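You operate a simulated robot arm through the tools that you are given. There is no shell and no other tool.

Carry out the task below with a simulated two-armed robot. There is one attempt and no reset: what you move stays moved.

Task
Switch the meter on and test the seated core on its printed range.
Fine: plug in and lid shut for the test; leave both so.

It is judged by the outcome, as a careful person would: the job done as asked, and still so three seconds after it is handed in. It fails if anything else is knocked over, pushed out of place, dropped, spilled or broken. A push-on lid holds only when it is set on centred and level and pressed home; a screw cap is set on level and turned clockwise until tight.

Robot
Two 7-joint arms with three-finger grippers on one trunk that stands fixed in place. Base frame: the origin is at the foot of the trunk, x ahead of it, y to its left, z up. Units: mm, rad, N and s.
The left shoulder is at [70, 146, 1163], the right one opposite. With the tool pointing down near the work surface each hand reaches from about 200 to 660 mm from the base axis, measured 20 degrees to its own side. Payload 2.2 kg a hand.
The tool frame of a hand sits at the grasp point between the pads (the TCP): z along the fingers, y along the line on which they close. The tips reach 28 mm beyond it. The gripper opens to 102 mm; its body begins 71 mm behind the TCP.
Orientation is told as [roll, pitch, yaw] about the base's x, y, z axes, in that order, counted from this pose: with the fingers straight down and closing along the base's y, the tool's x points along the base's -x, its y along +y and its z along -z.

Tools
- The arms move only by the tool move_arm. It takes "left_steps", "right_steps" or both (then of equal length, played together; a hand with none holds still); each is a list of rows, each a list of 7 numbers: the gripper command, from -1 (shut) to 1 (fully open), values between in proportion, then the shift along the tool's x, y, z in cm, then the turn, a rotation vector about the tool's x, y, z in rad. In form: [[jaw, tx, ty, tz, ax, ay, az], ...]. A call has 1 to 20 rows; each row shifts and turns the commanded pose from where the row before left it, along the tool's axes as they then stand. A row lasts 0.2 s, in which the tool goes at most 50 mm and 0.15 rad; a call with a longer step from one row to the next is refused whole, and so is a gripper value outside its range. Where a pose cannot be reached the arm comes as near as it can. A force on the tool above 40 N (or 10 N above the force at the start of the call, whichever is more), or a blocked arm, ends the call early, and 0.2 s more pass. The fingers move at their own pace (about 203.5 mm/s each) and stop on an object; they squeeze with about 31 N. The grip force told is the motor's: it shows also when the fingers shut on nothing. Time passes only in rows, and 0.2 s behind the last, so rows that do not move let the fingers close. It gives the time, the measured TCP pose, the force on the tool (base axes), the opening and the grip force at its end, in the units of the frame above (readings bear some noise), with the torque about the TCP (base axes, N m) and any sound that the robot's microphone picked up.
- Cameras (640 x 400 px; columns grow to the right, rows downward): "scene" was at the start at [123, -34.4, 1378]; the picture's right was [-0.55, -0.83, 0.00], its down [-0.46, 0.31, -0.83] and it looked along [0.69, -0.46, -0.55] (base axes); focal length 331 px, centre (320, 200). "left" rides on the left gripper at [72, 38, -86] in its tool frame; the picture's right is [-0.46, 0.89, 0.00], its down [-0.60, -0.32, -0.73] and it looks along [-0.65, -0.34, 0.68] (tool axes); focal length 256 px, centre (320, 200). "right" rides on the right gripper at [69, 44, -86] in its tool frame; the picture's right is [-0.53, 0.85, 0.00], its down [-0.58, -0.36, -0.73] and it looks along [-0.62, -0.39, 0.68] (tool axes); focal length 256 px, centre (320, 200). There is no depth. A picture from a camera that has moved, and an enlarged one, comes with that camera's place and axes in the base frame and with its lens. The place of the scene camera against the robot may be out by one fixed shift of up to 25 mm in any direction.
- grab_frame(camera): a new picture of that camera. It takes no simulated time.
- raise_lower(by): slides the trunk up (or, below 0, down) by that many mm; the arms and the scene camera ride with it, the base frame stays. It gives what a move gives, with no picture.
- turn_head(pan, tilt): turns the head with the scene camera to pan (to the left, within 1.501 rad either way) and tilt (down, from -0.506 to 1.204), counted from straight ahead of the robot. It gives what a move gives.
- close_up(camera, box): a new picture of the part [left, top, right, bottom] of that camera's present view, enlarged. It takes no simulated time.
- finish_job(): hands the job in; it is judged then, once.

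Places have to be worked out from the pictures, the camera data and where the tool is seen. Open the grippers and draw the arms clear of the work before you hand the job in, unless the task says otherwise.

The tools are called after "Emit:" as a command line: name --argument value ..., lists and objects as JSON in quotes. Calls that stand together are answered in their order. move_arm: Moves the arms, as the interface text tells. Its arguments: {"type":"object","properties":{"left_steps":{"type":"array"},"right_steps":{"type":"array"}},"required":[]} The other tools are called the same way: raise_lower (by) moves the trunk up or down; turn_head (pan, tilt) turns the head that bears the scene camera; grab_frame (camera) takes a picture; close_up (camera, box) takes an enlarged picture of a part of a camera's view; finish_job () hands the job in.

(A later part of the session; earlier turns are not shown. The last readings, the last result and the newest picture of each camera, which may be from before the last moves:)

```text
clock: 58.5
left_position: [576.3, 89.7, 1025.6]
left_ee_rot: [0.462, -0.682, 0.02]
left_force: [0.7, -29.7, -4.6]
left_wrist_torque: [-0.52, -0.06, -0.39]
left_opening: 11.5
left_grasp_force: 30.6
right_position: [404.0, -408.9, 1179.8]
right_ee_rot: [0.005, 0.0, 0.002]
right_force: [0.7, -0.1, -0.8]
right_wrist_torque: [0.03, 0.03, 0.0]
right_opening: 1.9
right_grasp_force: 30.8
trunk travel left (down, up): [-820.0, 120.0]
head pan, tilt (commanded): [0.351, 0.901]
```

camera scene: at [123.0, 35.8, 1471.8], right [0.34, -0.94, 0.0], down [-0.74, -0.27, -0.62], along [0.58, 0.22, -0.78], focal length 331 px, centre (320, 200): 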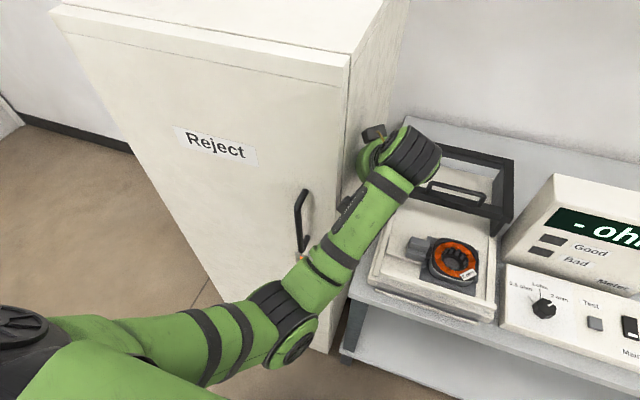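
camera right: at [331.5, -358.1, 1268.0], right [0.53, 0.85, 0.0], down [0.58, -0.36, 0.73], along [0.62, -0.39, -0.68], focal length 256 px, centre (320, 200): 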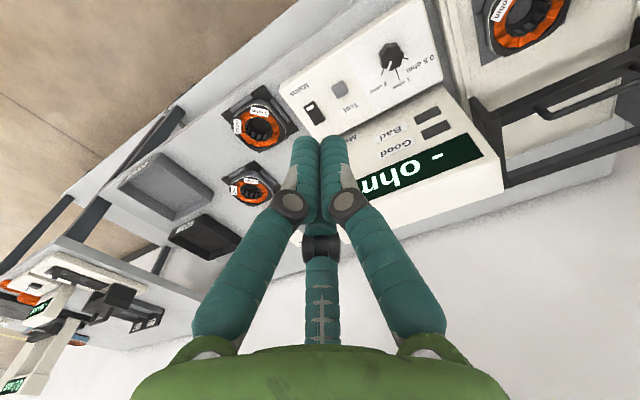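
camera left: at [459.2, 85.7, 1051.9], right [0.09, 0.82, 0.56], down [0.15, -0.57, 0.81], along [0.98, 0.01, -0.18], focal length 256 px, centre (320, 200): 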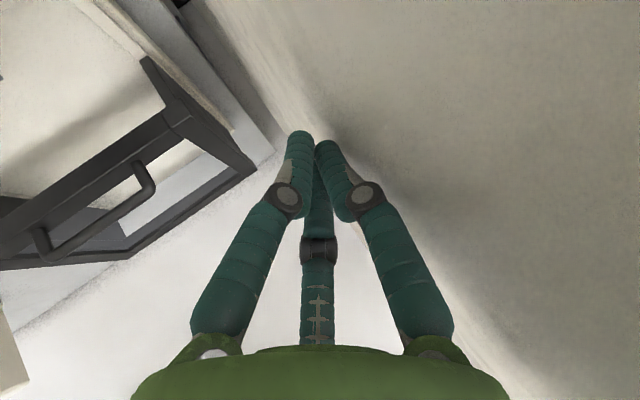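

Holding still leaves 30 N because the trunk is elastically pushed (right hand shifted −7 mm): the hand simply leans on the cabinet. I step −y by 15 mm more and hold.

Emit:
move_arm --left_steps '[[-1, 0.02, -0.67, -0.35, 0, 0, 0], [-1, 0.02, -0.67, -0.35, 0, 0, 0], [-1, 0, 0, 0, 0, 0, 0]]'

```text
clock: 59.3
left_position: [576.9, 88.6, 1023.9]
left_ee_rot: [0.501, -0.693, -0.007]
left_force: [-10.6, -37.9, -3.4]
left_wrist_torque: [-0.61, 0.53, -0.26]
left_opening: 11.5
left_grasp_force: 30.5
right_position: [399.2, -406.1, 1181.2]
right_ee_rot: [0.004, -0.003, 0.001]
right_force: [0.7, 0.6, -0.1]
right_wrist_torque: [-0.07, -0.01, 0.02]
right_opening: 2.0
right_grasp_force: 31.4
trunk travel left (down, up): [-820.0, 120.0]
head pan, tilt (commanded): [0.351, 0.901]
stopped in row 3 (left hand): the force on the tool passed its limit at 41 N (the readings are from after the stop); the commanded pose is now the measured one
```

The hand seems rigid against a wrist limit because the wrist is too high above the hanging elbow. Lowering the wrist should free it: below the hand there is free space down to z≈900, so I step down 30 mm per row.

Emit:
move_arm --left_steps '[[-1, 1.92, -1.55, 1.78, 0, 0, 0], [-1, 1.92, -1.55, 1.78, 0, 0, 0], [-1, 0, 0, 0, 0, 0, 0]]'

Emit:
grab_frame --camera "scene"

```text
clock: 59.6
left_position: [578.3, 88.3, 1024.2]
left_ee_rot: [0.498, -0.702, -0.006]
left_force: [-16.5, -27.7, 4.4]
left_wrist_torque: [-0.27, 0.35, 0.03]
left_opening: 11.6
left_grasp_force: 31.2
right_position: [398.6, -404.7, 1182.3]
right_ee_rot: [0.005, -0.004, 0.003]
right_force: [-0.3, 0.6, 0.3]
right_wrist_torque: [-0.04, 0.04, -0.01]
right_opening: 1.9
right_grasp_force: 31.0
trunk travel left (down, up): [-820.0, 120.0]
head pan, tilt (commanded): [0.351, 0.901]
stopped in row 1 (left hand): the force on the tool passed its limit at 61 N (the readings are from after the stop); the commanded pose is now the measured one
```

```text
taken
camera scene: at [115.7, 36.1, 1472.5], right [0.34, -0.94, 0.0], down [-0.73, -0.27, -0.62], along [0.59, 0.22, -0.78], focal length 331 px, centre (320, 200)
```

scene: 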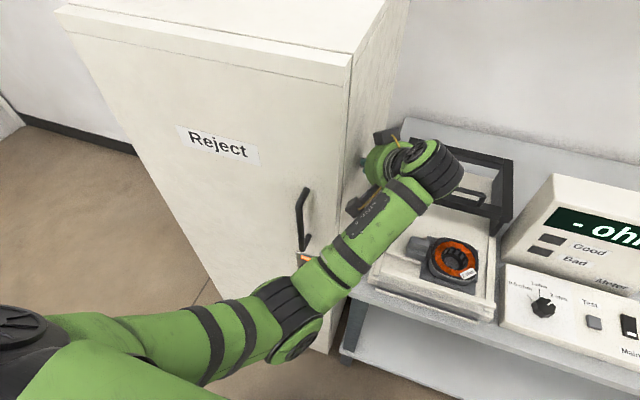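

I look closely at the contact zone between the hand and the cabinet.

Emit:
close_up --camera "scene" --box '[330, 110, 480, 230]'

Emit:
close_up --camera "left" --box '[240, 80, 440, 230]'

```text
3.33 times, centred on (405, 170) of scene
camera zoom: at [115.7, 36.1, 1472.5], right [0.34, -0.94, 0.0], down [-0.73, -0.27, -0.62], along [0.59, 0.22, -0.78], focal length 1103 px, centre (37, 300)
```

zoom: 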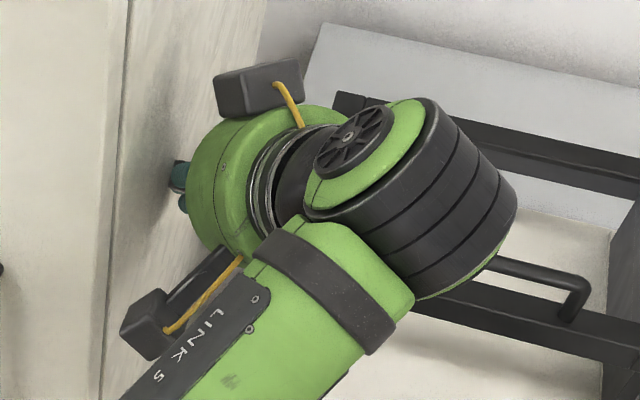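

```text
2.67 times, centred on (340, 155) of left
camera zoom: at [461.3, 83.2, 1048.2], right [0.09, 0.78, 0.62], down [0.14, -0.63, 0.77], along [0.99, 0.02, -0.16], focal length 683 px, centre (267, 320)
```

zoom: 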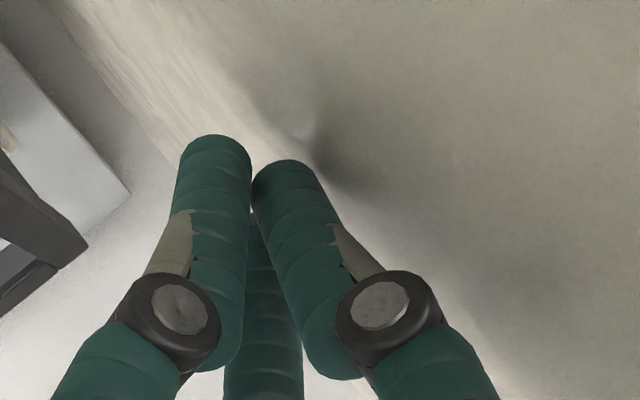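

The thumb tip touches the cabinet side, and the camera boom lies right beside the forearm — possibly jammed there. I test a small spin about the tool axis, which moves the boom relative to the forearm.

Emit:
move_arm --left_steps '[[-1, 0, 0, 0, 0, 0, 0.08], [-1, 0, 0, 0, 0, 0, 0.08], [-1, 0, 0, 0, 0, 0, 0]]'

```text
clock: 60.4
left_position: [577.6, 88.0, 1022.0]
left_ee_rot: [0.61, -0.615, -0.179]
left_force: [-12.4, -32.3, 2.4]
left_wrist_torque: [-0.37, 0.13, -0.1]
left_opening: 11.5
left_grasp_force: 30.5
right_position: [398.1, -408.0, 1181.0]
right_ee_rot: [0.008, -0.004, 0.002]
right_force: [-0.4, -0.3, -0.4]
right_wrist_torque: [0.0, -0.02, 0.0]
right_opening: 1.9
right_grasp_force: 32.0
trunk travel left (down, up): [-820.0, 120.0]
head pan, tilt (commanded): [0.351, 0.901]
```

The spin moved freely. I try again a −y step of 12 mm to see whether the wrist now follows without extra roll.

Emit:
move_arm --left_steps '[[-1, -0.17, -1.04, -0.58, 0, 0, 0], [-1, 0, 0, 0, 0, 0, 0]]'

```text
clock: 61.0
left_position: [578.0, 87.9, 1021.8]
left_ee_rot: [0.649, -0.615, -0.192]
left_force: [-10.2, -30.9, 14.9]
left_wrist_torque: [-0.02, -0.3, -0.12]
left_opening: 11.1
left_grasp_force: 31.2
right_position: [396.7, -409.6, 1181.9]
right_ee_rot: [0.006, -0.005, 0.001]
right_force: [0.0, 0.6, 0.7]
right_wrist_torque: [0.0, -0.03, 0.02]
right_opening: 2.0
right_grasp_force: 30.5
trunk travel left (down, up): [-820.0, 120.0]
head pan, tilt (commanded): [0.351, 0.901]
```

I conclude the wrist bend is at its limit (about 90°) — the tool must point more along the forearm. I therefore swing the hand about its wrist centre toward pointing forward (+x) and away from the cabinet, first two rows.

Emit:
move_arm --left_steps '[[-1, -2.14, -1.41, -0.18, 0.077, -0.117, 0], [-1, -2.14, -1.41, -0.18, 0.077, -0.117, 0], [-1, 0, 0, 0, 0, 0, 0]]'

```text
clock: 61.4
left_position: [599.9, 82.4, 1029.1]
left_ee_rot: [0.621, -0.699, -0.24]
left_force: [-13.2, -18.4, 4.3]
left_wrist_torque: [0.59, 0.32, 2.71]
left_opening: 11.3
left_grasp_force: 31.0
right_position: [399.2, -406.1, 1180.5]
right_ee_rot: [0.003, -0.002, 0.003]
right_force: [0.5, -0.7, -0.3]
right_wrist_torque: [0.04, -0.01, 0.01]
right_opening: 2.3
right_grasp_force: 31.1
trunk travel left (down, up): [-820.0, 120.0]
head pan, tilt (commanded): [0.351, 0.901]
stopped in row 2 (left hand): the force on the tool passed its limit at 55 N (the readings are from after the stop); the commanded pose is now the measured one
```

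The tips came off; now the camera cube touches the cabinet's front edge. With the wrist off its limit I shift the whole hand −y by 20 mm.

Emit:
move_arm --left_steps '[[-1, -0.18, -0.88, -0.44, 0, 0, 0], [-1, -0.18, -0.88, -0.44, 0, 0, 0], [-1, 0, 0, 0, 0, 0, 0]]'

```text
clock: 62.2
left_position: [602.6, 86.0, 1020.8]
left_ee_rot: [0.67, -0.685, -0.248]
left_force: [-8.1, -14.9, -1.9]
left_wrist_torque: [0.4, -0.41, 2.16]
left_opening: 11.0
left_grasp_force: 30.9
right_position: [399.9, -405.0, 1181.2]
right_ee_rot: [0.004, -0.002, 0.003]
right_force: [0.0, 0.4, 0.2]
right_wrist_torque: [-0.01, -0.04, 0.02]
right_opening: 2.2
right_grasp_force: 30.9
trunk travel left (down, up): [-820.0, 120.0]
head pan, tilt (commanded): [0.351, 0.901]
```

I look at the whole left arm again.

Emit:
turn_head --pan 0.5 --tilt 0.75

Emit:
grab_frame --camera "scene"

```text
clock: 62.9
left_position: [604.6, 86.7, 1022.2]
left_ee_rot: [0.667, -0.689, -0.246]
left_force: [-8.6, -16.8, -7.8]
left_wrist_torque: [0.25, -1.25, 2.36]
left_opening: 10.9
left_grasp_force: 31.1
right_position: [400.0, -405.6, 1180.2]
right_ee_rot: [0.005, -0.003, 0.002]
right_force: [-0.5, 0.1, 0.3]
right_wrist_torque: [0.0, 0.01, -0.03]
right_opening: 2.0
right_grasp_force: 30.8
trunk travel left (down, up): [-820.0, 120.0]
head pan, tilt (commanded): [0.499, 0.75]
```

```text
taken
camera scene: at [120.3, 49.4, 1484.0], right [0.48, -0.88, 0.0], down [-0.6, -0.32, -0.73], along [0.64, 0.35, -0.68], focal length 331 px, centre (320, 200)
```

scene: 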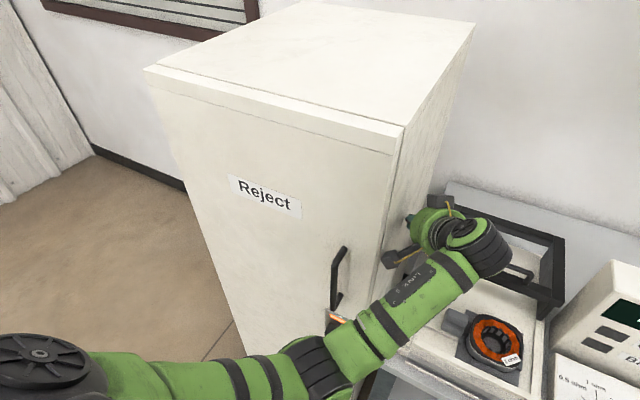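

The hub is free; only the camera cube and tips lean on the cabinet. I try going down 30 mm with 10 mm −y, which should lessen the wrist bend.

Emit:
move_arm --left_steps '[[-1, 0.86, -1.15, 0.67, 0, 0, 0], [-1, 0.86, -1.15, 0.67, 0, 0, 0], [-1, 0, 0, 0, 0, 0, 0]]'

Emit:
close_up --camera "scene" --box '[300, 170, 540, 350]'

```text
clock: 63.7
left_position: [611.9, 87.3, 1007.5]
left_ee_rot: [0.719, -0.716, -0.269]
left_force: [-7.6, -30.5, 19.3]
left_wrist_torque: [0.09, -0.17, -0.18]
left_opening: 10.2
left_grasp_force: 31.1
right_position: [396.3, -409.9, 1181.5]
right_ee_rot: [0.007, -0.004, 0.003]
right_force: [0.1, -0.1, -0.3]
right_wrist_torque: [-0.02, -0.04, -0.03]
right_opening: 2.1
right_grasp_force: 31.1
trunk travel left (down, up): [-820.0, 120.0]
head pan, tilt (commanded): [0.499, 0.75]
```

```text
2.22 times, centred on (420, 260) of scene
camera zoom: at [115.3, 44.5, 1484.8], right [0.48, -0.88, 0.0], down [-0.6, -0.32, -0.74], along [0.65, 0.35, -0.68], focal length 735 px, centre (98, 67)
```

zoom: 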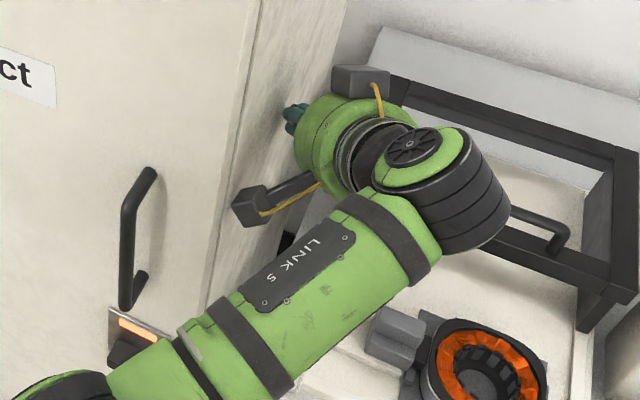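

Now I see a consistent picture: the elbow has been driven inward against the robot's own torso, so −y commands can't act. Going down reverses that swing, so I continue straight down in small steps.

Emit:
move_arm --left_steps '[[-1, 0.95, -0.72, 0.91, 0, 0, 0], [-1, 0.95, -0.72, 0.91, 0, 0, 0], [-1, 0.95, -0.72, 0.91, 0, 0, 0], [-1, 0, 0, 0, 0, 0, 0]]'

Emit:
grab_frame --camera "scene"

```text
clock: 64.0
left_position: [612.4, 88.1, 1005.4]
left_ee_rot: [0.717, -0.72, -0.269]
left_force: [-20.6, -34.4, 2.6]
left_wrist_torque: [0.16, 0.19, 2.02]
left_opening: 10.7
left_grasp_force: 31.2
right_position: [396.8, -408.9, 1180.9]
right_ee_rot: [0.007, -0.007, 0.001]
right_force: [-0.3, 0.7, -0.4]
right_wrist_torque: [-0.02, 0.05, 0.03]
right_opening: 2.1
right_grasp_force: 31.1
trunk travel left (down, up): [-820.0, 120.0]
head pan, tilt (commanded): [0.499, 0.75]
stopped in row 1 (left hand): the force on the tool passed its limit at 69 N (the readings are from after the stop); the commanded pose is now the measured one
```

```text
taken
camera scene: at [115.4, 45.6, 1484.3], right [0.48, -0.88, 0.0], down [-0.6, -0.32, -0.74], along [0.65, 0.35, -0.68], focal length 331 px, centre (320, 200)
```

scene: 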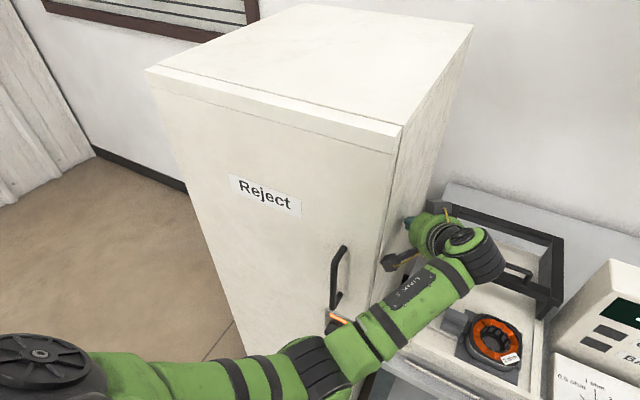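

Force limit again; no more forcing. I look at the upper arm and torso to check for contact there.

Emit:
turn_head --pan 0.75 --tilt 1.2

Emit:
grab_frame --camera "scene"

Emit:
turn_head --pan 0.1 --tilt 1.2

Emit:
grab_frame --camera "scene"

```text
clock: 64.9
left_position: [612.9, 87.5, 1005.7]
left_ee_rot: [0.722, -0.719, -0.272]
left_force: [-17.7, -34.2, 3.8]
left_wrist_torque: [0.03, -0.58, 1.33]
left_opening: 10.4
left_grasp_force: 31.3
right_position: [395.9, -409.7, 1181.4]
right_ee_rot: [0.006, -0.006, 0.004]
right_force: [-0.2, 0.4, -0.1]
right_wrist_torque: [0.03, -0.01, -0.02]
right_opening: 2.0
right_grasp_force: 30.8
trunk travel left (down, up): [-820.0, 120.0]
head pan, tilt (commanded): [0.75, 1.201]
```

```text
taken
camera scene: at [83.7, 42.7, 1452.9], right [0.68, -0.73, 0.0], down [-0.68, -0.63, -0.37], along [0.27, 0.25, -0.93], focal length 331 px, centre (320, 200)
```

scene: 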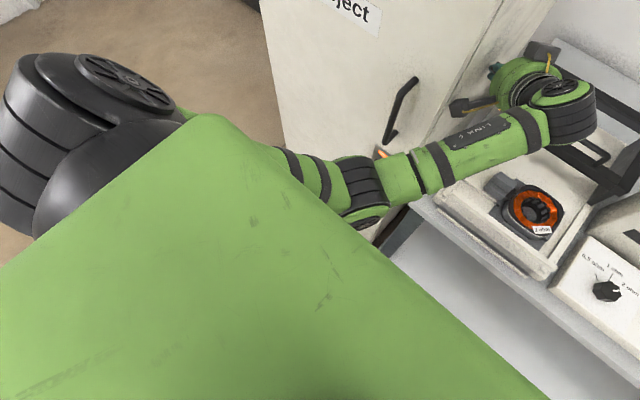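

```text
clock: 66.0
left_position: [613.4, 87.4, 1006.7]
left_ee_rot: [0.722, -0.718, -0.274]
left_force: [-15.9, -33.2, 5.8]
left_wrist_torque: [-0.01, -0.02, 0.86]
left_opening: 10.4
left_grasp_force: 31.2
right_position: [397.9, -408.8, 1181.0]
right_ee_rot: [0.008, -0.004, 0.003]
right_force: [-0.4, -0.1, 0.4]
right_wrist_torque: [0.0, 0.01, 0.02]
right_opening: 2.2
right_grasp_force: 31.4
trunk travel left (down, up): [-820.0, 120.0]
head pan, tilt (commanded): [0.099, 1.201]
```

```text
taken
camera scene: at [98.7, 10.2, 1452.7], right [0.1, -0.99, -0.01], down [-0.93, -0.09, -0.37], along [0.36, 0.04, -0.93], focal length 331 px, centre (320, 200)
```

scene: 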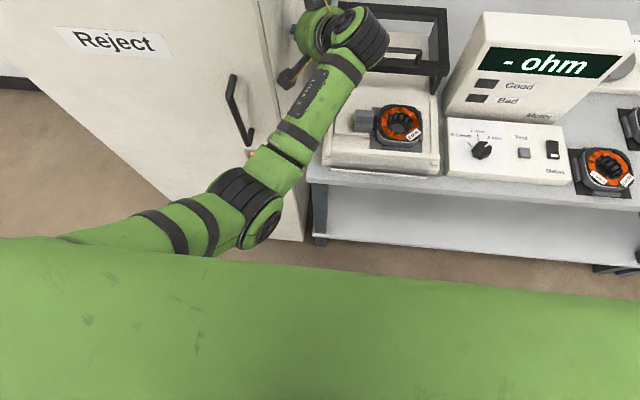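

The error is a rotation about the forearm axis, i.e. the forearm-roll joint is at its limit, and both tips and camera cube lean on the cabinet. I free the cube first by spinning the hand about its own axis the other way.

Emit:
move_arm --left_steps '[[-1, 0, 0, 0, 0, 0, -0.15], [-1, 0, 0, 0, 0, 0, -0.15], [-1, 0, 0, 0, 0, 0, -0.15], [-1, 0, 0, 0, 0, 0, -0.15]]'

```text
clock: 66.2
left_position: [614.8, 88.0, 1006.7]
left_ee_rot: [0.697, -0.739, -0.255]
left_force: [-18.5, -36.0, 4.7]
left_wrist_torque: [0.14, 0.59, 1.97]
left_opening: 10.4
left_grasp_force: 31.0
right_position: [399.1, -405.1, 1182.7]
right_ee_rot: [0.004, -0.003, 0.003]
right_force: [1.4, 0.6, 0.5]
right_wrist_torque: [-0.08, -0.01, 0.05]
right_opening: 2.0
right_grasp_force: 31.2
trunk travel left (down, up): [-820.0, 120.0]
head pan, tilt (commanded): [0.099, 1.201]
stopped in row 1 (left hand): the force on the tool passed its limit at 57 N (the readings are from after the stop); the commanded pose is now the measured one
```

That only pressed harder, so I stop spinning. I pivot the hand a little about its wrist centre toward the forearm line (tips go +x, −y, up), in one small row.

Emit:
move_arm --left_steps '[[-1, -0.84, -0.39, 0, 0.021, -0.0454, 0], [-1, -0.84, -0.39, 0, 0.021, -0.0454, 0]]'

```text
clock: 66.8
left_position: [629.3, 78.2, 1017.6]
left_ee_rot: [0.722, -0.806, -0.334]
left_force: [-14.2, -24.4, 6.4]
left_wrist_torque: [0.44, 0.63, 3.9]
left_opening: 10.3
left_grasp_force: 30.8
right_position: [397.8, -406.9, 1181.1]
right_ee_rot: [0.005, -0.004, 0.004]
right_force: [0.6, 0.1, 0.0]
right_wrist_torque: [0.0, 0.02, 0.03]
right_opening: 2.1
right_grasp_force: 31.3
trunk travel left (down, up): [-820.0, 120.0]
head pan, tilt (commanded): [0.099, 1.201]
```

The tips are off; only the camera cube leans on the cabinet now (torque pattern). I spin the hand so the cube moves away (−y, down).

Emit:
move_arm --left_steps '[[-1, 0, 0, 0, 0, 0, -0.08], [-1, 0, 0, 0, 0, 0, -0.08], [-1, 0, 0, 0, 0, 0, 0]]'

```text
clock: 67.2
left_position: [631.9, 81.2, 1019.4]
left_ee_rot: [0.71, -0.84, -0.313]
left_force: [-12.8, -29.4, 5.5]
left_wrist_torque: [0.36, 0.68, 4.55]
left_opening: 10.1
left_grasp_force: 31.2
right_position: [398.0, -406.1, 1180.8]
right_ee_rot: [0.005, -0.003, 0.003]
right_force: [-0.7, 0.2, 0.1]
right_wrist_torque: [-0.02, -0.01, 0.02]
right_opening: 2.0
right_grasp_force: 31.3
trunk travel left (down, up): [-820.0, 120.0]
head pan, tilt (commanded): [0.099, 1.201]
stopped in row 1 (left hand): the force on the tool passed its limit at 42 N (the readings are from after the stop); the commanded pose is now the measured one
```

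Only the cube rests flush on the cabinet side (y≈112). Continuing the same pivot also carries the cube off, so I pivot further.

Emit:
move_arm --left_steps '[[-1, -0.8, -0.46, -0.02, 0.025, -0.043, 0], [-1, -0.8, -0.46, -0.02, 0.025, -0.043, 0], [-1, -1.59, -0.92, -0.09, 0.05, -0.086, 0], [-1, -1.59, -0.92, -0.09, 0.05, -0.086, 0]]'

```text
clock: 68.2
left_position: [663.5, 50.5, 1042.1]
left_ee_rot: [0.792, -1.025, -0.603]
left_force: [-1.1, -2.3, 0.4]
left_wrist_torque: [-0.01, 0.07, 0.3]
left_opening: 9.8
left_grasp_force: 31.0
right_position: [401.3, -401.2, 1181.7]
right_ee_rot: [0.001, -0.001, 0.002]
right_force: [0.2, 0.1, 1.0]
right_wrist_torque: [-0.02, -0.02, 0.01]
right_opening: 2.3
right_grasp_force: 30.9
trunk travel left (down, up): [-820.0, 120.0]
head pan, tilt (commanded): [0.099, 1.201]
```

Free: contact force is gone and the trunk is back in place. I now move the hand away from the cabinet (−y 30 mm) and check that it follows.

Emit:
move_arm --left_steps '[[-1, -0.44, -1.38, -0.37, 0, 0, 0], [-1, -0.44, -1.38, -0.37, 0, 0, 0], [-1, 0, 0, 0, 0, 0, 0]]'

Emit:
turn_head --pan 0.3 --tilt 0.95

Emit:
grab_frame --camera "scene"

```text
clock: 69.2
left_position: [671.4, 53.8, 1031.0]
left_ee_rot: [0.884, -0.994, -0.644]
left_force: [-6.6, -10.5, -2.7]
left_wrist_torque: [-0.3, -0.17, 1.72]
left_opening: 9.4
left_grasp_force: 31.1
right_position: [400.3, -403.3, 1181.3]
right_ee_rot: [0.001, 0.0, 0.004]
right_force: [0.1, 0.5, 0.2]
right_wrist_torque: [0.03, 0.01, 0.01]
right_opening: 2.0
right_grasp_force: 31.0
trunk travel left (down, up): [-820.0, 120.0]
head pan, tilt (commanded): [0.099, 1.201]
stopped in row 3 (left hand): the arm was blocked; the commanded pose is now the measured one
```

```text
clock: 69.9
left_position: [670.8, 55.3, 1033.9]
left_ee_rot: [0.888, -0.99, -0.646]
left_force: [-4.7, -12.6, -2.6]
left_wrist_torque: [-0.37, -0.26, 1.95]
left_opening: 9.2
left_grasp_force: 31.3
right_position: [402.4, -404.0, 1181.3]
right_ee_rot: [0.003, -0.002, 0.005]
right_force: [0.1, -0.3, -0.1]
right_wrist_torque: [-0.05, -0.02, -0.04]
right_opening: 2.4
right_grasp_force: 31.0
trunk travel left (down, up): [-820.0, 120.0]
head pan, tilt (commanded): [0.3, 0.949]
```

```text
taken
camera scene: at [117.5, 32.4, 1468.5], right [0.29, -0.96, 0.0], down [-0.78, -0.24, -0.58], along [0.56, 0.17, -0.81], focal length 331 px, centre (320, 200)
```

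scene: 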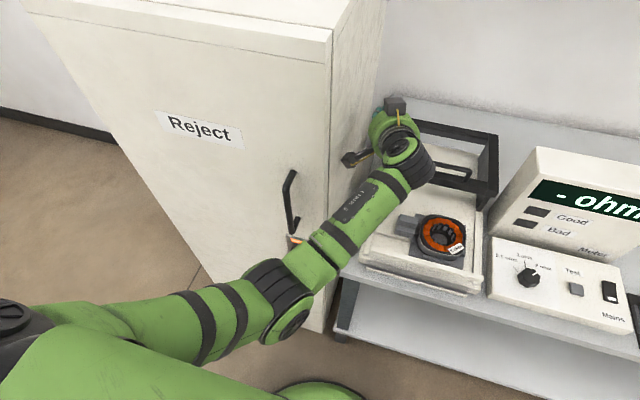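

Moving −y again drew the elbow inward and rolled the hand. So instead I pivot slightly to take the cube off the cabinet and then retreat straight back (−x).

Emit:
move_arm --left_steps '[[-1, -1.29, -0.7, -0.06, 0.038, -0.07, 0], [-1, -1.29, -0.7, -0.06, 0.038, -0.07, 0], [-1, 0, 0, 0, 0, 0, 0]]'

```text
clock: 70.7
left_position: [682.0, 33.7, 1048.9]
left_ee_rot: [0.996, -1.076, -0.866]
left_force: [-0.5, -0.9, -1.0]
left_wrist_torque: [0.02, -0.02, 0.02]
left_opening: 8.6
left_grasp_force: 31.1
right_position: [401.2, -400.7, 1182.8]
right_ee_rot: [0.001, 0.0, 0.003]
right_force: [-0.5, -0.2, -0.4]
right_wrist_torque: [-0.02, -0.01, 0.02]
right_opening: 2.3
right_grasp_force: 31.2
trunk travel left (down, up): [-820.0, 120.0]
head pan, tilt (commanded): [0.3, 0.949]
```

Free again. Now I retreat straight back (−x) 40 mm.

Emit:
move_arm --left_steps '[[-1, 0.62, 0.13, -1.9, 0, 0, 0], [-1, 0.62, 0.13, -1.9, 0, 0, 0], [-1, 0, 0, 0, 0, 0, 0]]'

```text
clock: 71.4
left_position: [667.5, 39.4, 1093.2]
left_ee_rot: [1.164, -1.123, -1.012]
left_force: [3.9, -45.4, -13.3]
left_wrist_torque: [-2.79, -1.83, 5.07]
left_opening: 8.7
left_grasp_force: 31.5
right_position: [404.5, -407.1, 1179.4]
right_ee_rot: [0.004, 0.004, 0.004]
right_force: [-0.6, 1.2, 0.4]
right_wrist_torque: [-0.07, -0.03, 0.03]
right_opening: 2.2
right_grasp_force: 31.0
trunk travel left (down, up): [-820.0, 120.0]
head pan, tilt (commanded): [0.3, 0.949]
stopped in row 3 (left hand): the force on the tool passed its limit at 46 N (the readings are from after the stop); the commanded pose is now the measured one
```

The retreat made the cube touch again. I pivot the hand further toward the forearm line to gain room from the cabinet.

Emit:
move_arm --left_steps '[[-1, -1.25, -0.59, -0.05, 0.032, -0.068, 0], [-1, -2.08, -0.98, -0.14, 0.053, -0.113, 0], [-1, 0, 0, 0, 0, 0, 0]]'

Emit:
grab_frame --camera "scene"

```text
clock: 72.2
left_position: [670.7, 21.6, 1116.0]
left_ee_rot: [1.467, -1.163, -1.424]
left_force: [-0.1, 0.0, 0.0]
left_wrist_torque: [-0.01, 0.03, -0.03]
left_opening: 8.3
left_grasp_force: 30.5
right_position: [401.4, -401.5, 1182.2]
right_ee_rot: [0.0, -0.001, 0.003]
right_force: [0.0, 0.1, 0.2]
right_wrist_torque: [0.03, -0.01, -0.01]
right_opening: 2.2
right_grasp_force: 31.4
trunk travel left (down, up): [-820.0, 120.0]
head pan, tilt (commanded): [0.3, 0.949]
```

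```text
taken
camera scene: at [119.3, 35.5, 1468.4], right [0.3, -0.96, 0.0], down [-0.78, -0.24, -0.58], along [0.56, 0.17, -0.81], focal length 331 px, centre (320, 200)
```

scene: 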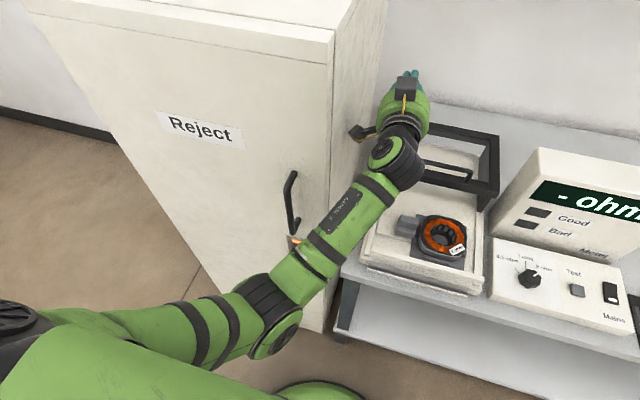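

Free. I now spin the hand so the camera cube turns away from the cabinet (nothing touching), then retreat.

Emit:
move_arm --left_steps '[[-1, 0, 0, 0, 0, 0, -0.15], [-1, 0, 0, 0, 0, 0, -0.15], [-1, 0, 0, 0, 0, 0, -0.15], [-1, 0, 0, 0, 0, 0, -0.15], [-1, 0, 0, 0, 0, 0, -0.15], [-1, 0, 0, 0, 0, 0, 0]]'

```text
clock: 72.7
left_position: [671.3, 27.8, 1124.4]
left_ee_rot: [1.582, -1.265, -1.541]
left_force: [-22.7, -42.1, 7.0]
left_wrist_torque: [-2.22, 2.42, 5.94]
left_opening: 8.3
left_grasp_force: 30.0
right_position: [400.0, -405.0, 1180.9]
right_ee_rot: [0.004, -0.002, 0.003]
right_force: [1.5, 0.9, -0.6]
right_wrist_torque: [-0.1, 0.07, 0.02]
right_opening: 2.0
right_grasp_force: 31.1
trunk travel left (down, up): [-820.0, 120.0]
head pan, tilt (commanded): [0.3, 0.949]
stopped in row 2 (left hand): the force on the tool passed its limit at 60 N (the readings are from after the stop); the commanded pose is now the measured one
```

The cube touched again because the arm itself drifted +y. I hold still to see whether it settles.

Emit:
move_arm --left_steps '[[-1, 0, 0, 0, 0, 0, 0], [-1, 0, 0, 0, 0, 0, 0], [-1, 0, 0, 0, 0, 0, 0]]'

```text
clock: 73.5
left_position: [673.5, 28.9, 1123.5]
left_ee_rot: [1.574, -1.253, -1.525]
left_force: [-0.1, -33.2, 10.5]
left_wrist_torque: [-1.39, 1.12, 3.32]
left_opening: 7.5
left_grasp_force: 31.1
right_position: [399.7, -408.7, 1179.0]
right_ee_rot: [0.007, -0.002, 0.004]
right_force: [-0.5, 0.5, 1.0]
right_wrist_torque: [-0.01, -0.01, 0.0]
right_opening: 2.2
right_grasp_force: 31.2
trunk travel left (down, up): [-820.0, 120.0]
head pan, tilt (commanded): [0.3, 0.949]
```

Contact persists through the elastic trunk. I swing the hand about its wrist centre around the vertical to point right (−y) over free space, which takes both tips and cube away from the cabinet.

Emit:
move_arm --left_steps '[[-1, -0.4, -1.22, -0.05, 0.066, -0.022, 0], [-1, -0.8, -2.44, -0.18, 0.133, -0.0437, 0], [-1, -0.8, -2.44, -0.18, 0.133, -0.0437, 0], [-1, -0.8, -2.44, -0.18, 0.133, -0.0437, 0]]'

Emit:
grab_frame --camera "scene"

```text
clock: 74.5
left_position: [657.6, -46.5, 1119.6]
left_ee_rot: [1.562, -1.265, -1.998]
left_force: [0.6, -0.2, -0.5]
left_wrist_torque: [-0.01, 0.01, -0.02]
left_opening: 7.3
left_grasp_force: 30.8
right_position: [402.4, -400.3, 1181.8]
right_ee_rot: [-0.003, -0.001, 0.005]
right_force: [-0.5, 0.5, -0.2]
right_wrist_torque: [-0.01, 0.03, 0.0]
right_opening: 2.4
right_grasp_force: 30.9
trunk travel left (down, up): [-820.0, 120.0]
head pan, tilt (commanded): [0.3, 0.949]
```

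```text
taken
camera scene: at [119.1, 37.9, 1468.3], right [0.3, -0.96, 0.0], down [-0.78, -0.24, -0.58], along [0.56, 0.17, -0.81], focal length 331 px, centre (320, 200)
```

scene: 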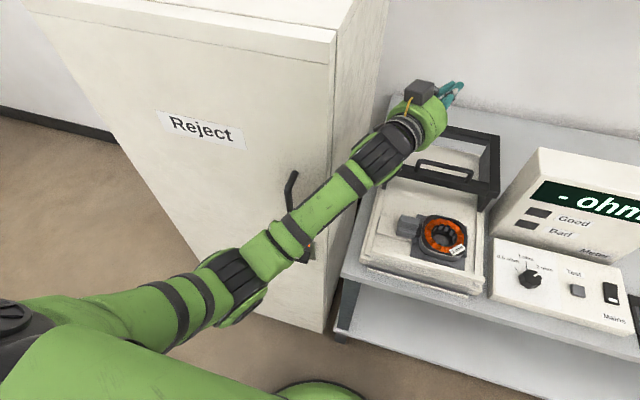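

The arm is completely free and its elbow has swung outward again. I retreat the hand straight back (−x) in steps.

Emit:
move_arm --left_steps '[[-1, -0.51, -1.64, -2.51, 0, 0, 0], [-1, -0.51, -1.64, -2.51, 0, 0, 0], [-1, 0, 0, 0, 0, 0, 0]]'

Emit:
grab_frame --camera "scene"

```text
clock: 75.3
left_position: [598.0, -60.1, 1119.5]
left_ee_rot: [1.56, -1.264, -1.995]
left_force: [-0.9, -0.1, 0.2]
left_wrist_torque: [0.01, 0.01, 0.0]
left_opening: 7.4
left_grasp_force: 30.6
right_position: [402.2, -401.3, 1181.9]
right_ee_rot: [0.001, 0.002, 0.004]
right_force: [-0.4, 0.2, -0.2]
right_wrist_torque: [0.02, 0.0, -0.02]
right_opening: 2.2
right_grasp_force: 31.2
trunk travel left (down, up): [-820.0, 120.0]
head pan, tilt (commanded): [0.3, 0.949]
```

```text
taken
camera scene: at [119.6, 36.0, 1468.3], right [0.3, -0.96, 0.0], down [-0.78, -0.24, -0.58], along [0.56, 0.17, -0.81], focal length 331 px, centre (320, 200)
```

scene: 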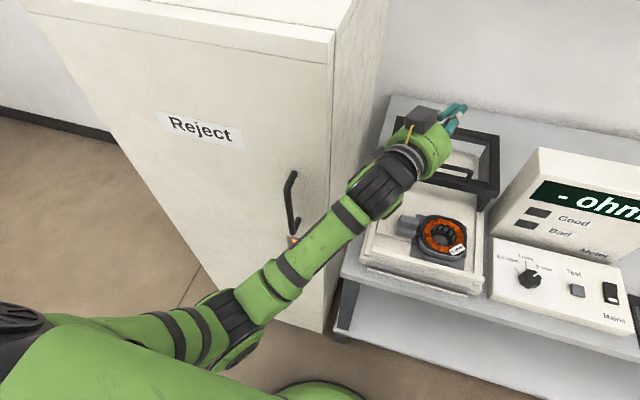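

The arm follows exactly now. I retreat it further to a parking pose near (442,-20,1150), clear of cabinet and work.

Emit:
move_arm --left_steps '[[-1, -0.98, -0.47, -3.96, 0, 0, 0], [-1, -0.98, -0.47, -3.96, 0, 0, 0], [-1, -0.98, -0.47, -3.96, 0, 0, 0], [-1, -0.98, -0.47, -3.96, 0, 0, 0], [-1, 0, 0, 0, 0, 0, 0]]'

Emit:
turn_head --pan -0.25 --tilt 0.85

Emit:
grab_frame --camera "scene"

```text
clock: 76.5
left_position: [442.7, -17.8, 1151.1]
left_ee_rot: [1.557, -1.266, -1.994]
left_force: [0.4, 0.6, 0.1]
left_wrist_torque: [0.02, 0.0, -0.01]
left_opening: 6.4
left_grasp_force: 31.2
right_position: [402.7, -401.7, 1181.6]
right_ee_rot: [0.0, 0.001, 0.003]
right_force: [0.6, -0.4, 0.1]
right_wrist_torque: [0.01, 0.04, -0.01]
right_opening: 2.1
right_grasp_force: 31.0
trunk travel left (down, up): [-820.0, 120.0]
head pan, tilt (commanded): [0.3, 0.949]
```

```text
clock: 77.5
left_position: [441.0, -18.1, 1152.2]
left_ee_rot: [1.564, -1.265, -1.997]
left_force: [-0.7, 0.4, -0.7]
left_wrist_torque: [0.02, 0.02, -0.02]
left_opening: 6.2
left_grasp_force: 31.5
right_position: [400.9, -401.7, 1182.0]
right_ee_rot: [0.001, -0.001, 0.004]
right_force: [0.1, -0.7, 0.3]
right_wrist_torque: [-0.03, -0.02, -0.02]
right_opening: 2.1
right_grasp_force: 31.0
trunk travel left (down, up): [-820.0, 120.0]
head pan, tilt (commanded): [-0.25, 0.85]
```

```text
taken
camera scene: at [124.5, -4.4, 1475.9], right [-0.25, -0.97, 0.0], down [-0.73, 0.19, -0.66], along [0.64, -0.16, -0.75], focal length 331 px, centre (320, 200)
```

scene: 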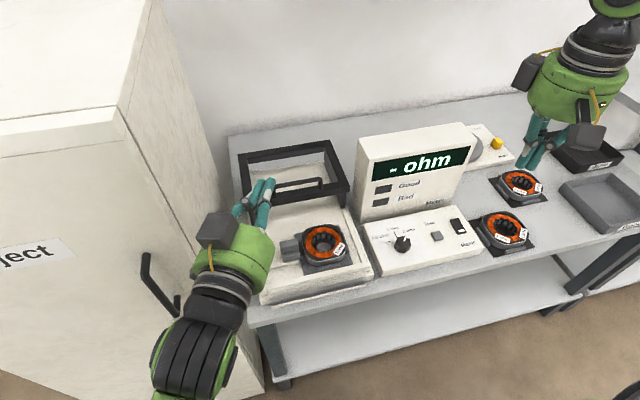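

The left hand is parked; I raise it a little more for clearance and bring the right hand above the front of the fixture, about (540,-220,1100).

Emit:
move_arm --left_steps '[[-1, -3.67, 1.67, -1.34, 0, 0, 0], [-1, -3.67, 1.67, -1.34, 0, 0, 0], [-1, 0, 0, 0, 0, 0, 0], [-1, 0, 0, 0, 0, 0, 0], [-1, 0, 0, 0, 0, 0, 0], [-1, 0, 0, 0, 0, 0, 0], [-1, 0, 0, 0, 0, 0, 0]]' --right_steps '[[-1, -2.32, 3.03, 1.37, 0, 0, 0], [-1, -2.32, 3.03, 1.37, 0, 0, 0], [-1, -2.32, 3.03, 1.37, 0, 0, 0], [-0.3, -2.32, 3.03, 1.37, 0, 0, 0], [-0.3, -2.32, 3.03, 1.37, 0, 0, 0], [-0.3, -2.32, 3.03, 1.37, 0, 0, 0], [-0.3, 0, 0, 0, 0, 0, 0]]'

Emit:
grab_frame --camera "scene"

```text
clock: 79.1
left_position: [444.6, -16.1, 1222.5]
left_ee_rot: [1.564, -1.265, -1.998]
left_force: [-0.1, -1.0, 0.0]
left_wrist_torque: [-0.01, 0.0, -0.01]
left_opening: 5.1
left_grasp_force: 31.8
left hand out of reach, approached as far as the arm can: row 1, 2
right_position: [538.7, -218.3, 1099.4]
right_ee_rot: [0.001, 0.0, 0.003]
right_force: [-0.2, -1.0, 0.6]
right_wrist_torque: [0.0, -0.03, -0.02]
right_opening: 35.4
right_grasp_force: 0.0
trunk travel left (down, up): [-820.0, 120.0]
head pan, tilt (commanded): [-0.25, 0.85]
```

```text
taken
camera scene: at [123.8, -5.2, 1476.0], right [-0.25, -0.97, 0.0], down [-0.73, 0.19, -0.66], along [0.64, -0.16, -0.75], focal length 331 px, centre (320, 200)
```

scene: 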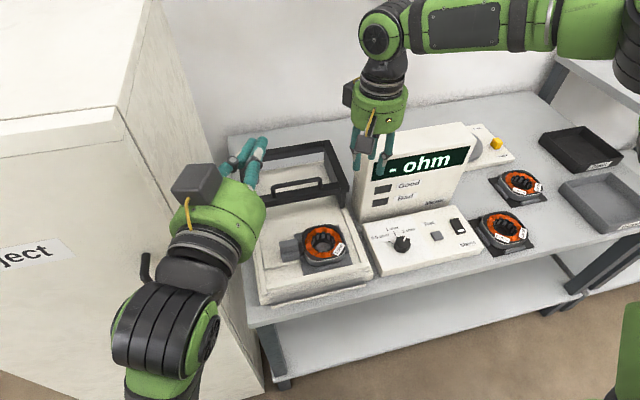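

The right hand moves well here. I shift it to y≈−115 and then tilt it forward about its wrist in steps, checking that it follows.

Emit:
move_arm --right_steps '[[-0.3, 0.63, 3.43, 0.63, 0, 0, 0], [-0.3, 0.63, 3.43, 0.63, 0, 0, 0], [-0.3, 0.63, 3.43, 0.63, 0, 0, 0], [-0.3, -2.75, 0, -0.21, 0, -0.15, 0], [-0.3, -2.75, 0, -0.21, 0, -0.15, 0], [-0.3, 0, 0, 0, 0, 0, 0]]'

```text
clock: 80.5
left_position: [445.4, -15.7, 1222.8]
left_ee_rot: [1.562, -1.264, -1.998]
left_force: [0.0, 1.0, 0.3]
left_wrist_torque: [0.04, -0.05, -0.02]
left_opening: 4.1
left_grasp_force: 30.6
right_position: [545.0, -148.0, 1099.9]
right_ee_rot: [0.0, -0.303, 0.004]
right_force: [0.3, -0.4, 0.0]
right_wrist_torque: [-0.01, 0.02, 0.02]
right_opening: 35.5
right_grasp_force: 0.0
right hand out of reach, approached as far as the arm can: row 1, 2, 3
trunk travel left (down, up): [-820.0, 120.0]
head pan, tilt (commanded): [-0.25, 0.85]
```

The right arm again has an inward limit near y≈−148, so I'll let it point leftward: yaw +0.35 and tilt 0.75 put the wrist at y≈−160 while the fingers reach y≈−118 on the bar. I apply these turns high above everything.

Emit:
move_arm --right_steps '[[-0.3, 0, 0, 0, -0.035, 0, -0.111], [-0.3, 0, 0, 0, -0.035, 0, -0.111], [-0.3, 0, 0, 0, -0.035, 0, -0.111], [-0.3, -2.75, 0, -0.21, 0, -0.15, 0], [-0.3, -2.75, 0, -0.21, 0, -0.15, 0], [-0.3, -2.75, 0, -0.21, 0, -0.15, 0], [-0.3, 0, 0, 0, 0, 0, -0.13], [-0.3, 0, 0, 0, 0, 0, -0.13], [-0.3, 0, 0, 0, 0, 0, 0]]'

Emit:
grab_frame --camera "scene"

Emit:
grab_frame --camera "right"

```text
clock: 82.5
left_position: [445.5, -15.3, 1221.4]
left_ee_rot: [1.562, -1.267, -1.997]
left_force: [0.2, -0.5, 0.0]
left_wrist_torque: [-0.02, 0.0, 0.02]
left_opening: 2.0
left_grasp_force: 30.9
right_position: [611.6, -123.7, 1142.7]
right_ee_rot: [-0.235, -0.718, 0.702]
right_force: [0.4, -0.1, 0.7]
right_wrist_torque: [0.0, 0.01, 0.02]
right_opening: 35.5
right_grasp_force: 0.1
trunk travel left (down, up): [-820.0, 120.0]
head pan, tilt (commanded): [-0.25, 0.85]
```

```text
taken
camera scene: at [124.8, -4.7, 1475.9], right [-0.25, -0.97, 0.0], down [-0.73, 0.19, -0.66], along [0.64, -0.16, -0.75], focal length 331 px, centre (320, 200)
```

scene: 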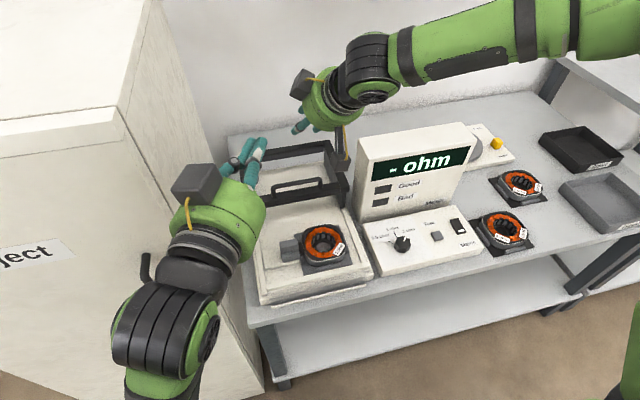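

```text
taken
camera right: at [494.6, -140.1, 1151.7], right [-0.13, 0.97, 0.2], down [0.05, -0.2, 0.98], along [0.99, 0.13, -0.02], focal length 256 px, centre (320, 200)
```

right: 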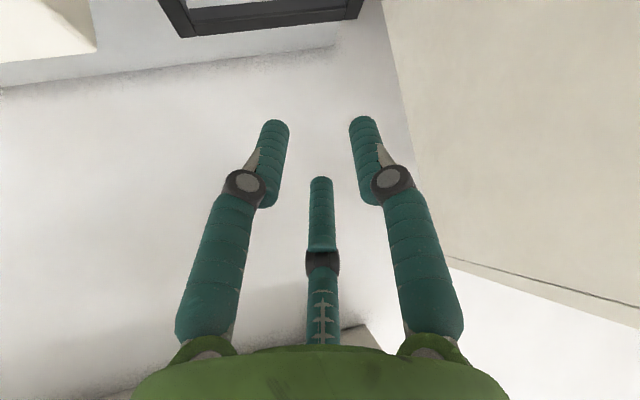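

The right hand reached the tilted, left-pointing pose exactly. I descend to a pre-approach about 60 mm short of the handle bar along the finger direction.

Emit:
move_arm --right_steps '[[-0.3, 2.34, 0.32, 2.98, 0, 0, 0], [-0.3, 2.34, 0.32, 2.98, 0, 0, 0], [-0.3, 2.34, 0.32, 2.98, 0, 0, 0], [-0.3, 2.34, 0.32, 2.98, 0, 0, 0], [-0.3, 2.34, 0.32, 2.98, 0, 0, 0], [-0.3, 0, 0, 0, 0, 0, 0]]'

Emit:
grab_frame --camera "right"

Emit:
grab_frame --camera "scene"

```text
clock: 83.9
left_position: [444.6, -15.2, 1223.0]
left_ee_rot: [1.564, -1.265, -2.0]
left_force: [-1.4, -0.7, -0.4]
left_wrist_torque: [-0.05, -0.02, 0.0]
left_opening: 2.1
left_grasp_force: 30.6
right_position: [590.0, -176.8, 1005.7]
right_ee_rot: [-0.231, -0.719, 0.699]
right_force: [-0.1, -0.2, 0.8]
right_wrist_torque: [-0.02, 0.03, 0.01]
right_opening: 35.9
right_grasp_force: 0.0
right hand out of reach, approached as far as the arm can: row 2, 3, 4, 5
trunk travel left (down, up): [-820.0, 120.0]
head pan, tilt (commanded): [-0.25, 0.85]
```

```text
taken
camera right: at [472.3, -194.1, 1015.7], right [-0.12, 0.97, 0.21], down [0.05, -0.2, 0.98], along [0.99, 0.13, -0.02], focal length 256 px, centre (320, 200)
```

right: 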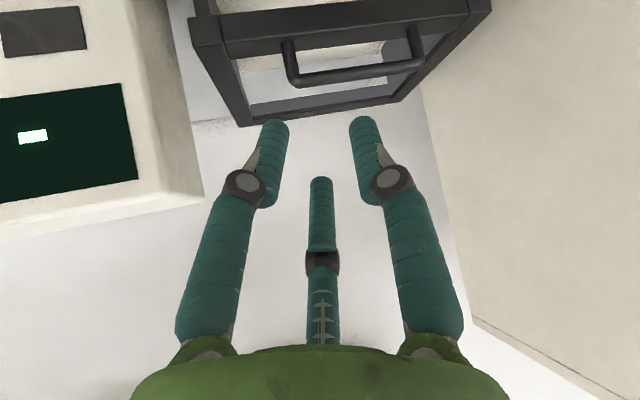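

```text
taken
camera scene: at [124.4, -4.2, 1475.9], right [-0.25, -0.97, 0.0], down [-0.73, 0.19, -0.66], along [0.64, -0.16, -0.75], focal length 331 px, centre (320, 200)
```

scene: 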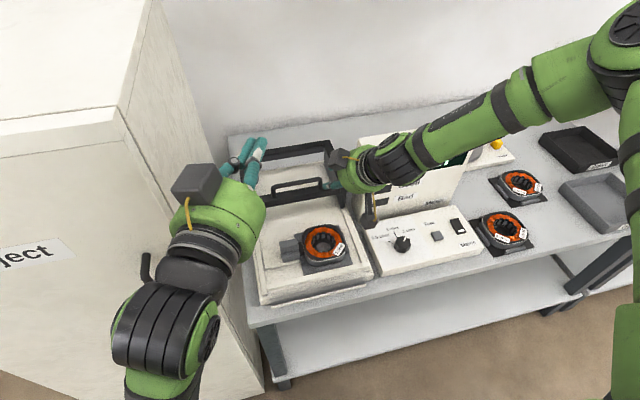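

The right arm's inward reach shrinks as the wrist gets lower than its shoulder, so I should lower the trunk instead. First I bring the right hand back up high, and check the left elbow before lowering.

Emit:
move_arm --right_steps '[[-0.3, -2.34, -0.32, -2.98, 0, 0, 0], [-0.3, -2.34, -0.32, -2.98, 0, 0, 0], [-0.3, -2.34, -0.32, -2.98, 0, 0, 0], [-0.3, -2.34, -0.32, -2.98, 0, 0, 0], [-0.3, -2.34, -0.32, -2.98, 0, 0, 0], [-0.3, -2.34, -0.32, -2.98, 0, 0, 0]]'

Emit:
turn_head --pan 0.4 --tilt 0.9

Emit:
grab_frame --camera "scene"

```text
clock: 85.3
left_position: [443.6, -16.2, 1221.5]
left_ee_rot: [1.564, -1.264, -2.001]
left_force: [0.5, 0.3, 0.6]
left_wrist_torque: [0.01, 0.03, 0.02]
left_opening: 2.0
left_grasp_force: 30.7
right_position: [564.8, -167.6, 1232.7]
right_ee_rot: [-0.232, -0.721, 0.7]
right_force: [-0.2, 0.1, 0.1]
right_wrist_torque: [0.0, 0.0, 0.0]
right_opening: 35.4
right_grasp_force: 0.1
trunk travel left (down, up): [-820.0, 120.0]
head pan, tilt (commanded): [-0.25, 0.85]
```

```text
clock: 86.3
left_position: [446.2, -15.6, 1222.8]
left_ee_rot: [1.562, -1.266, -1.998]
left_force: [0.1, 0.4, 0.2]
left_wrist_torque: [0.02, -0.01, -0.01]
left_opening: 2.0
left_grasp_force: 30.8
right_position: [564.1, -166.3, 1232.2]
right_ee_rot: [-0.232, -0.72, 0.698]
right_force: [-0.3, -0.5, -0.6]
right_wrist_torque: [0.02, -0.01, 0.02]
right_opening: 36.0
right_grasp_force: 0.1
trunk travel left (down, up): [-820.0, 120.0]
head pan, tilt (commanded): [0.4, 0.901]
```

```text
taken
camera scene: at [118.5, 43.9, 1472.0], right [0.39, -0.92, 0.0], down [-0.72, -0.3, -0.62], along [0.57, 0.24, -0.78], focal length 331 px, centre (320, 200)
```

scene: 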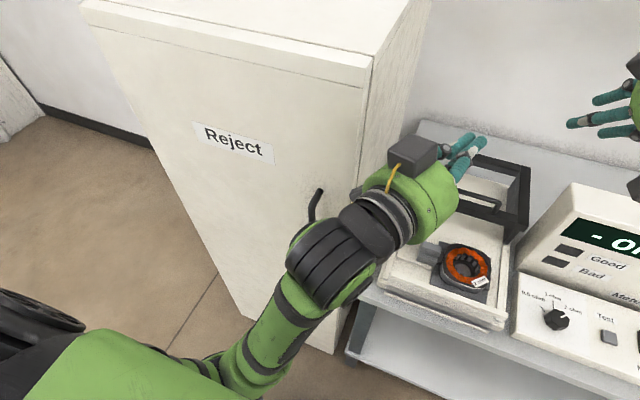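

The left elbow hangs over free floor space in front of the table, so lowering is safe. I lower the trunk by 260 mm.

Emit:
raise_lower --by -260

Emit:
turn_head --pan -0.1 --tilt 0.75

Emit:
grab_frame --camera "scene"

Emit:
grab_frame --camera "right"

```text
clock: 89.0
left_position: [445.8, -15.1, 962.6]
left_ee_rot: [1.563, -1.266, -1.998]
left_force: [0.2, -0.6, 0.0]
left_wrist_torque: [-0.03, 0.02, -0.01]
left_opening: 2.0
left_grasp_force: 31.3
right_position: [566.0, -167.4, 971.2]
right_ee_rot: [-0.233, -0.718, 0.7]
right_force: [-0.3, 0.5, -0.7]
right_wrist_torque: [0.02, -0.01, -0.01]
right_opening: 35.3
right_grasp_force: 0.0
trunk travel left (down, up): [-560.0, 380.0]
head pan, tilt (commanded): [0.4, 0.901]
```

```text
clock: 89.9
left_position: [443.8, -14.7, 961.9]
left_ee_rot: [1.562, -1.265, -2.0]
left_force: [0.9, -0.2, 0.5]
left_wrist_torque: [-0.01, 0.01, 0.01]
left_opening: 1.9
left_grasp_force: 30.6
right_position: [564.5, -166.2, 972.0]
right_ee_rot: [-0.233, -0.72, 0.7]
right_force: [-0.3, -0.6, 0.2]
right_wrist_torque: [0.0, 0.02, 0.03]
right_opening: 35.6
right_grasp_force: 0.0
trunk travel left (down, up): [-560.0, 380.0]
head pan, tilt (commanded): [-0.099, 0.75]
```

```text
taken
camera scene: at [131.4, 6.5, 1223.9], right [-0.1, -1.0, 0.0], down [-0.68, 0.07, -0.73], along [0.73, -0.07, -0.68], focal length 331 px, centre (320, 200)
```

scene: 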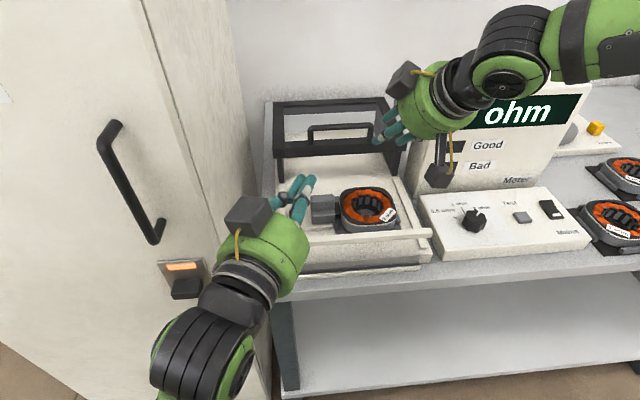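

```text
taken
camera right: at [447.7, -183.8, 981.8], right [-0.12, 0.97, 0.21], down [0.05, -0.2, 0.98], along [0.99, 0.13, -0.02], focal length 256 px, centre (320, 200)
```

right: 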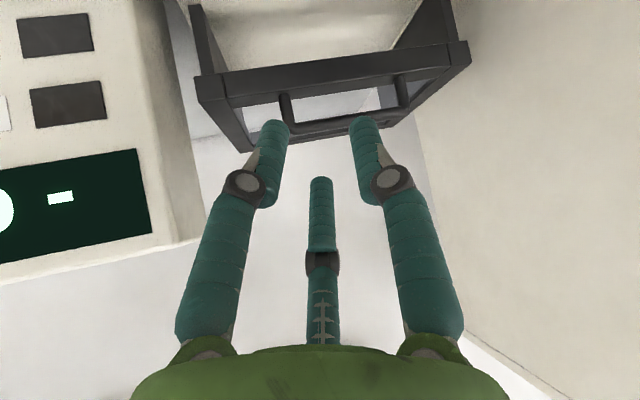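

The right camera now sees the handle between the fingers. I move to the pre-approach pose near (631,-132,954).

Emit:
move_arm --right_steps '[[-0.3, -2.15, -0.11, 3.19, 0, 0, 0], [-0.3, -2.15, -0.11, 3.19, 0, 0, 0], [-0.3, 0, 0, 0, 0, 0, 0]]'

Emit:
grab_frame --camera "right"

Emit:
close_up --camera "scene" --box '[260, 60, 460, 210]'

```text
clock: 90.7
left_position: [444.2, -14.6, 963.1]
left_ee_rot: [1.566, -1.264, -2.003]
left_force: [-0.8, 0.4, -0.1]
left_wrist_torque: [0.03, 0.02, 0.01]
left_opening: 2.0
left_grasp_force: 31.2
right_position: [631.8, -133.2, 955.4]
right_ee_rot: [-0.234, -0.72, 0.7]
right_force: [0.1, 0.4, 0.5]
right_wrist_torque: [0.0, -0.03, 0.01]
right_opening: 35.7
right_grasp_force: 0.1
trunk travel left (down, up): [-560.0, 380.0]
head pan, tilt (commanded): [-0.099, 0.75]
```

```text
taken
camera right: at [514.0, -149.9, 964.6], right [-0.12, 0.97, 0.21], down [0.05, -0.2, 0.98], along [0.99, 0.13, -0.02], focal length 256 px, centre (320, 200)
```

right: 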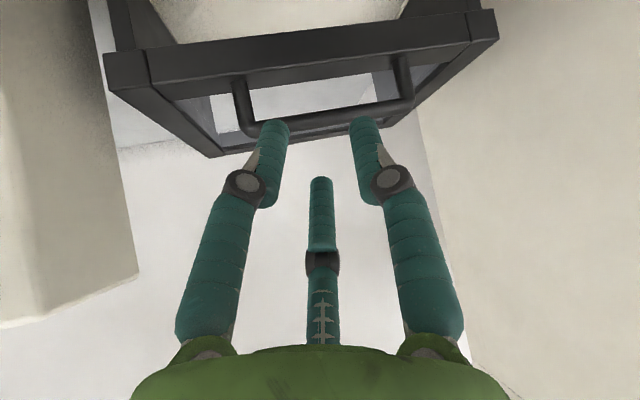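

```text
2.67 times, centred on (360, 135) of scene
camera zoom: at [130.4, 6.8, 1224.1], right [-0.1, -0.99, 0.0], down [-0.68, 0.07, -0.73], along [0.73, -0.07, -0.68], focal length 882 px, centre (213, 373)
```

zoom: 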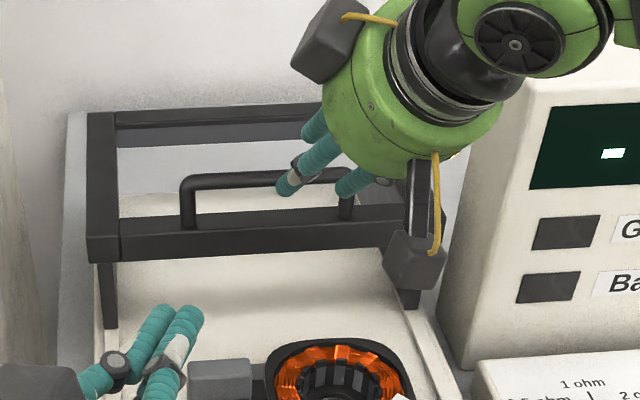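

I zoom in on the handle bar to measure it precisely relative to the fingers.

Emit:
close_up --camera "right" --box '[220, 40, 430, 170]'

```text
3.05 times, centred on (325, 105) of right
camera zoom: at [514.0, -149.9, 964.6], right [-0.12, 0.97, 0.21], down [0.05, -0.2, 0.98], along [0.99, 0.13, -0.02], focal length 780 px, centre (305, 490)
```

zoom: 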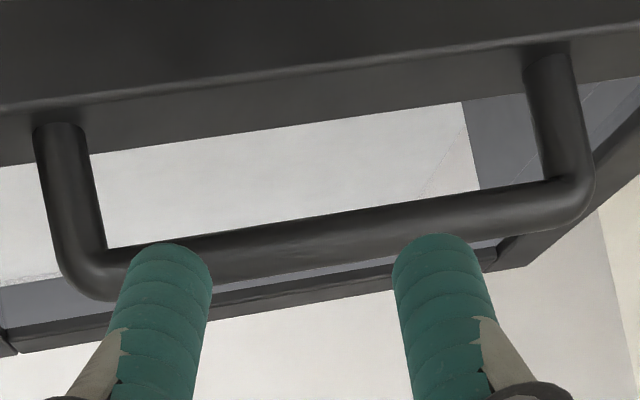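

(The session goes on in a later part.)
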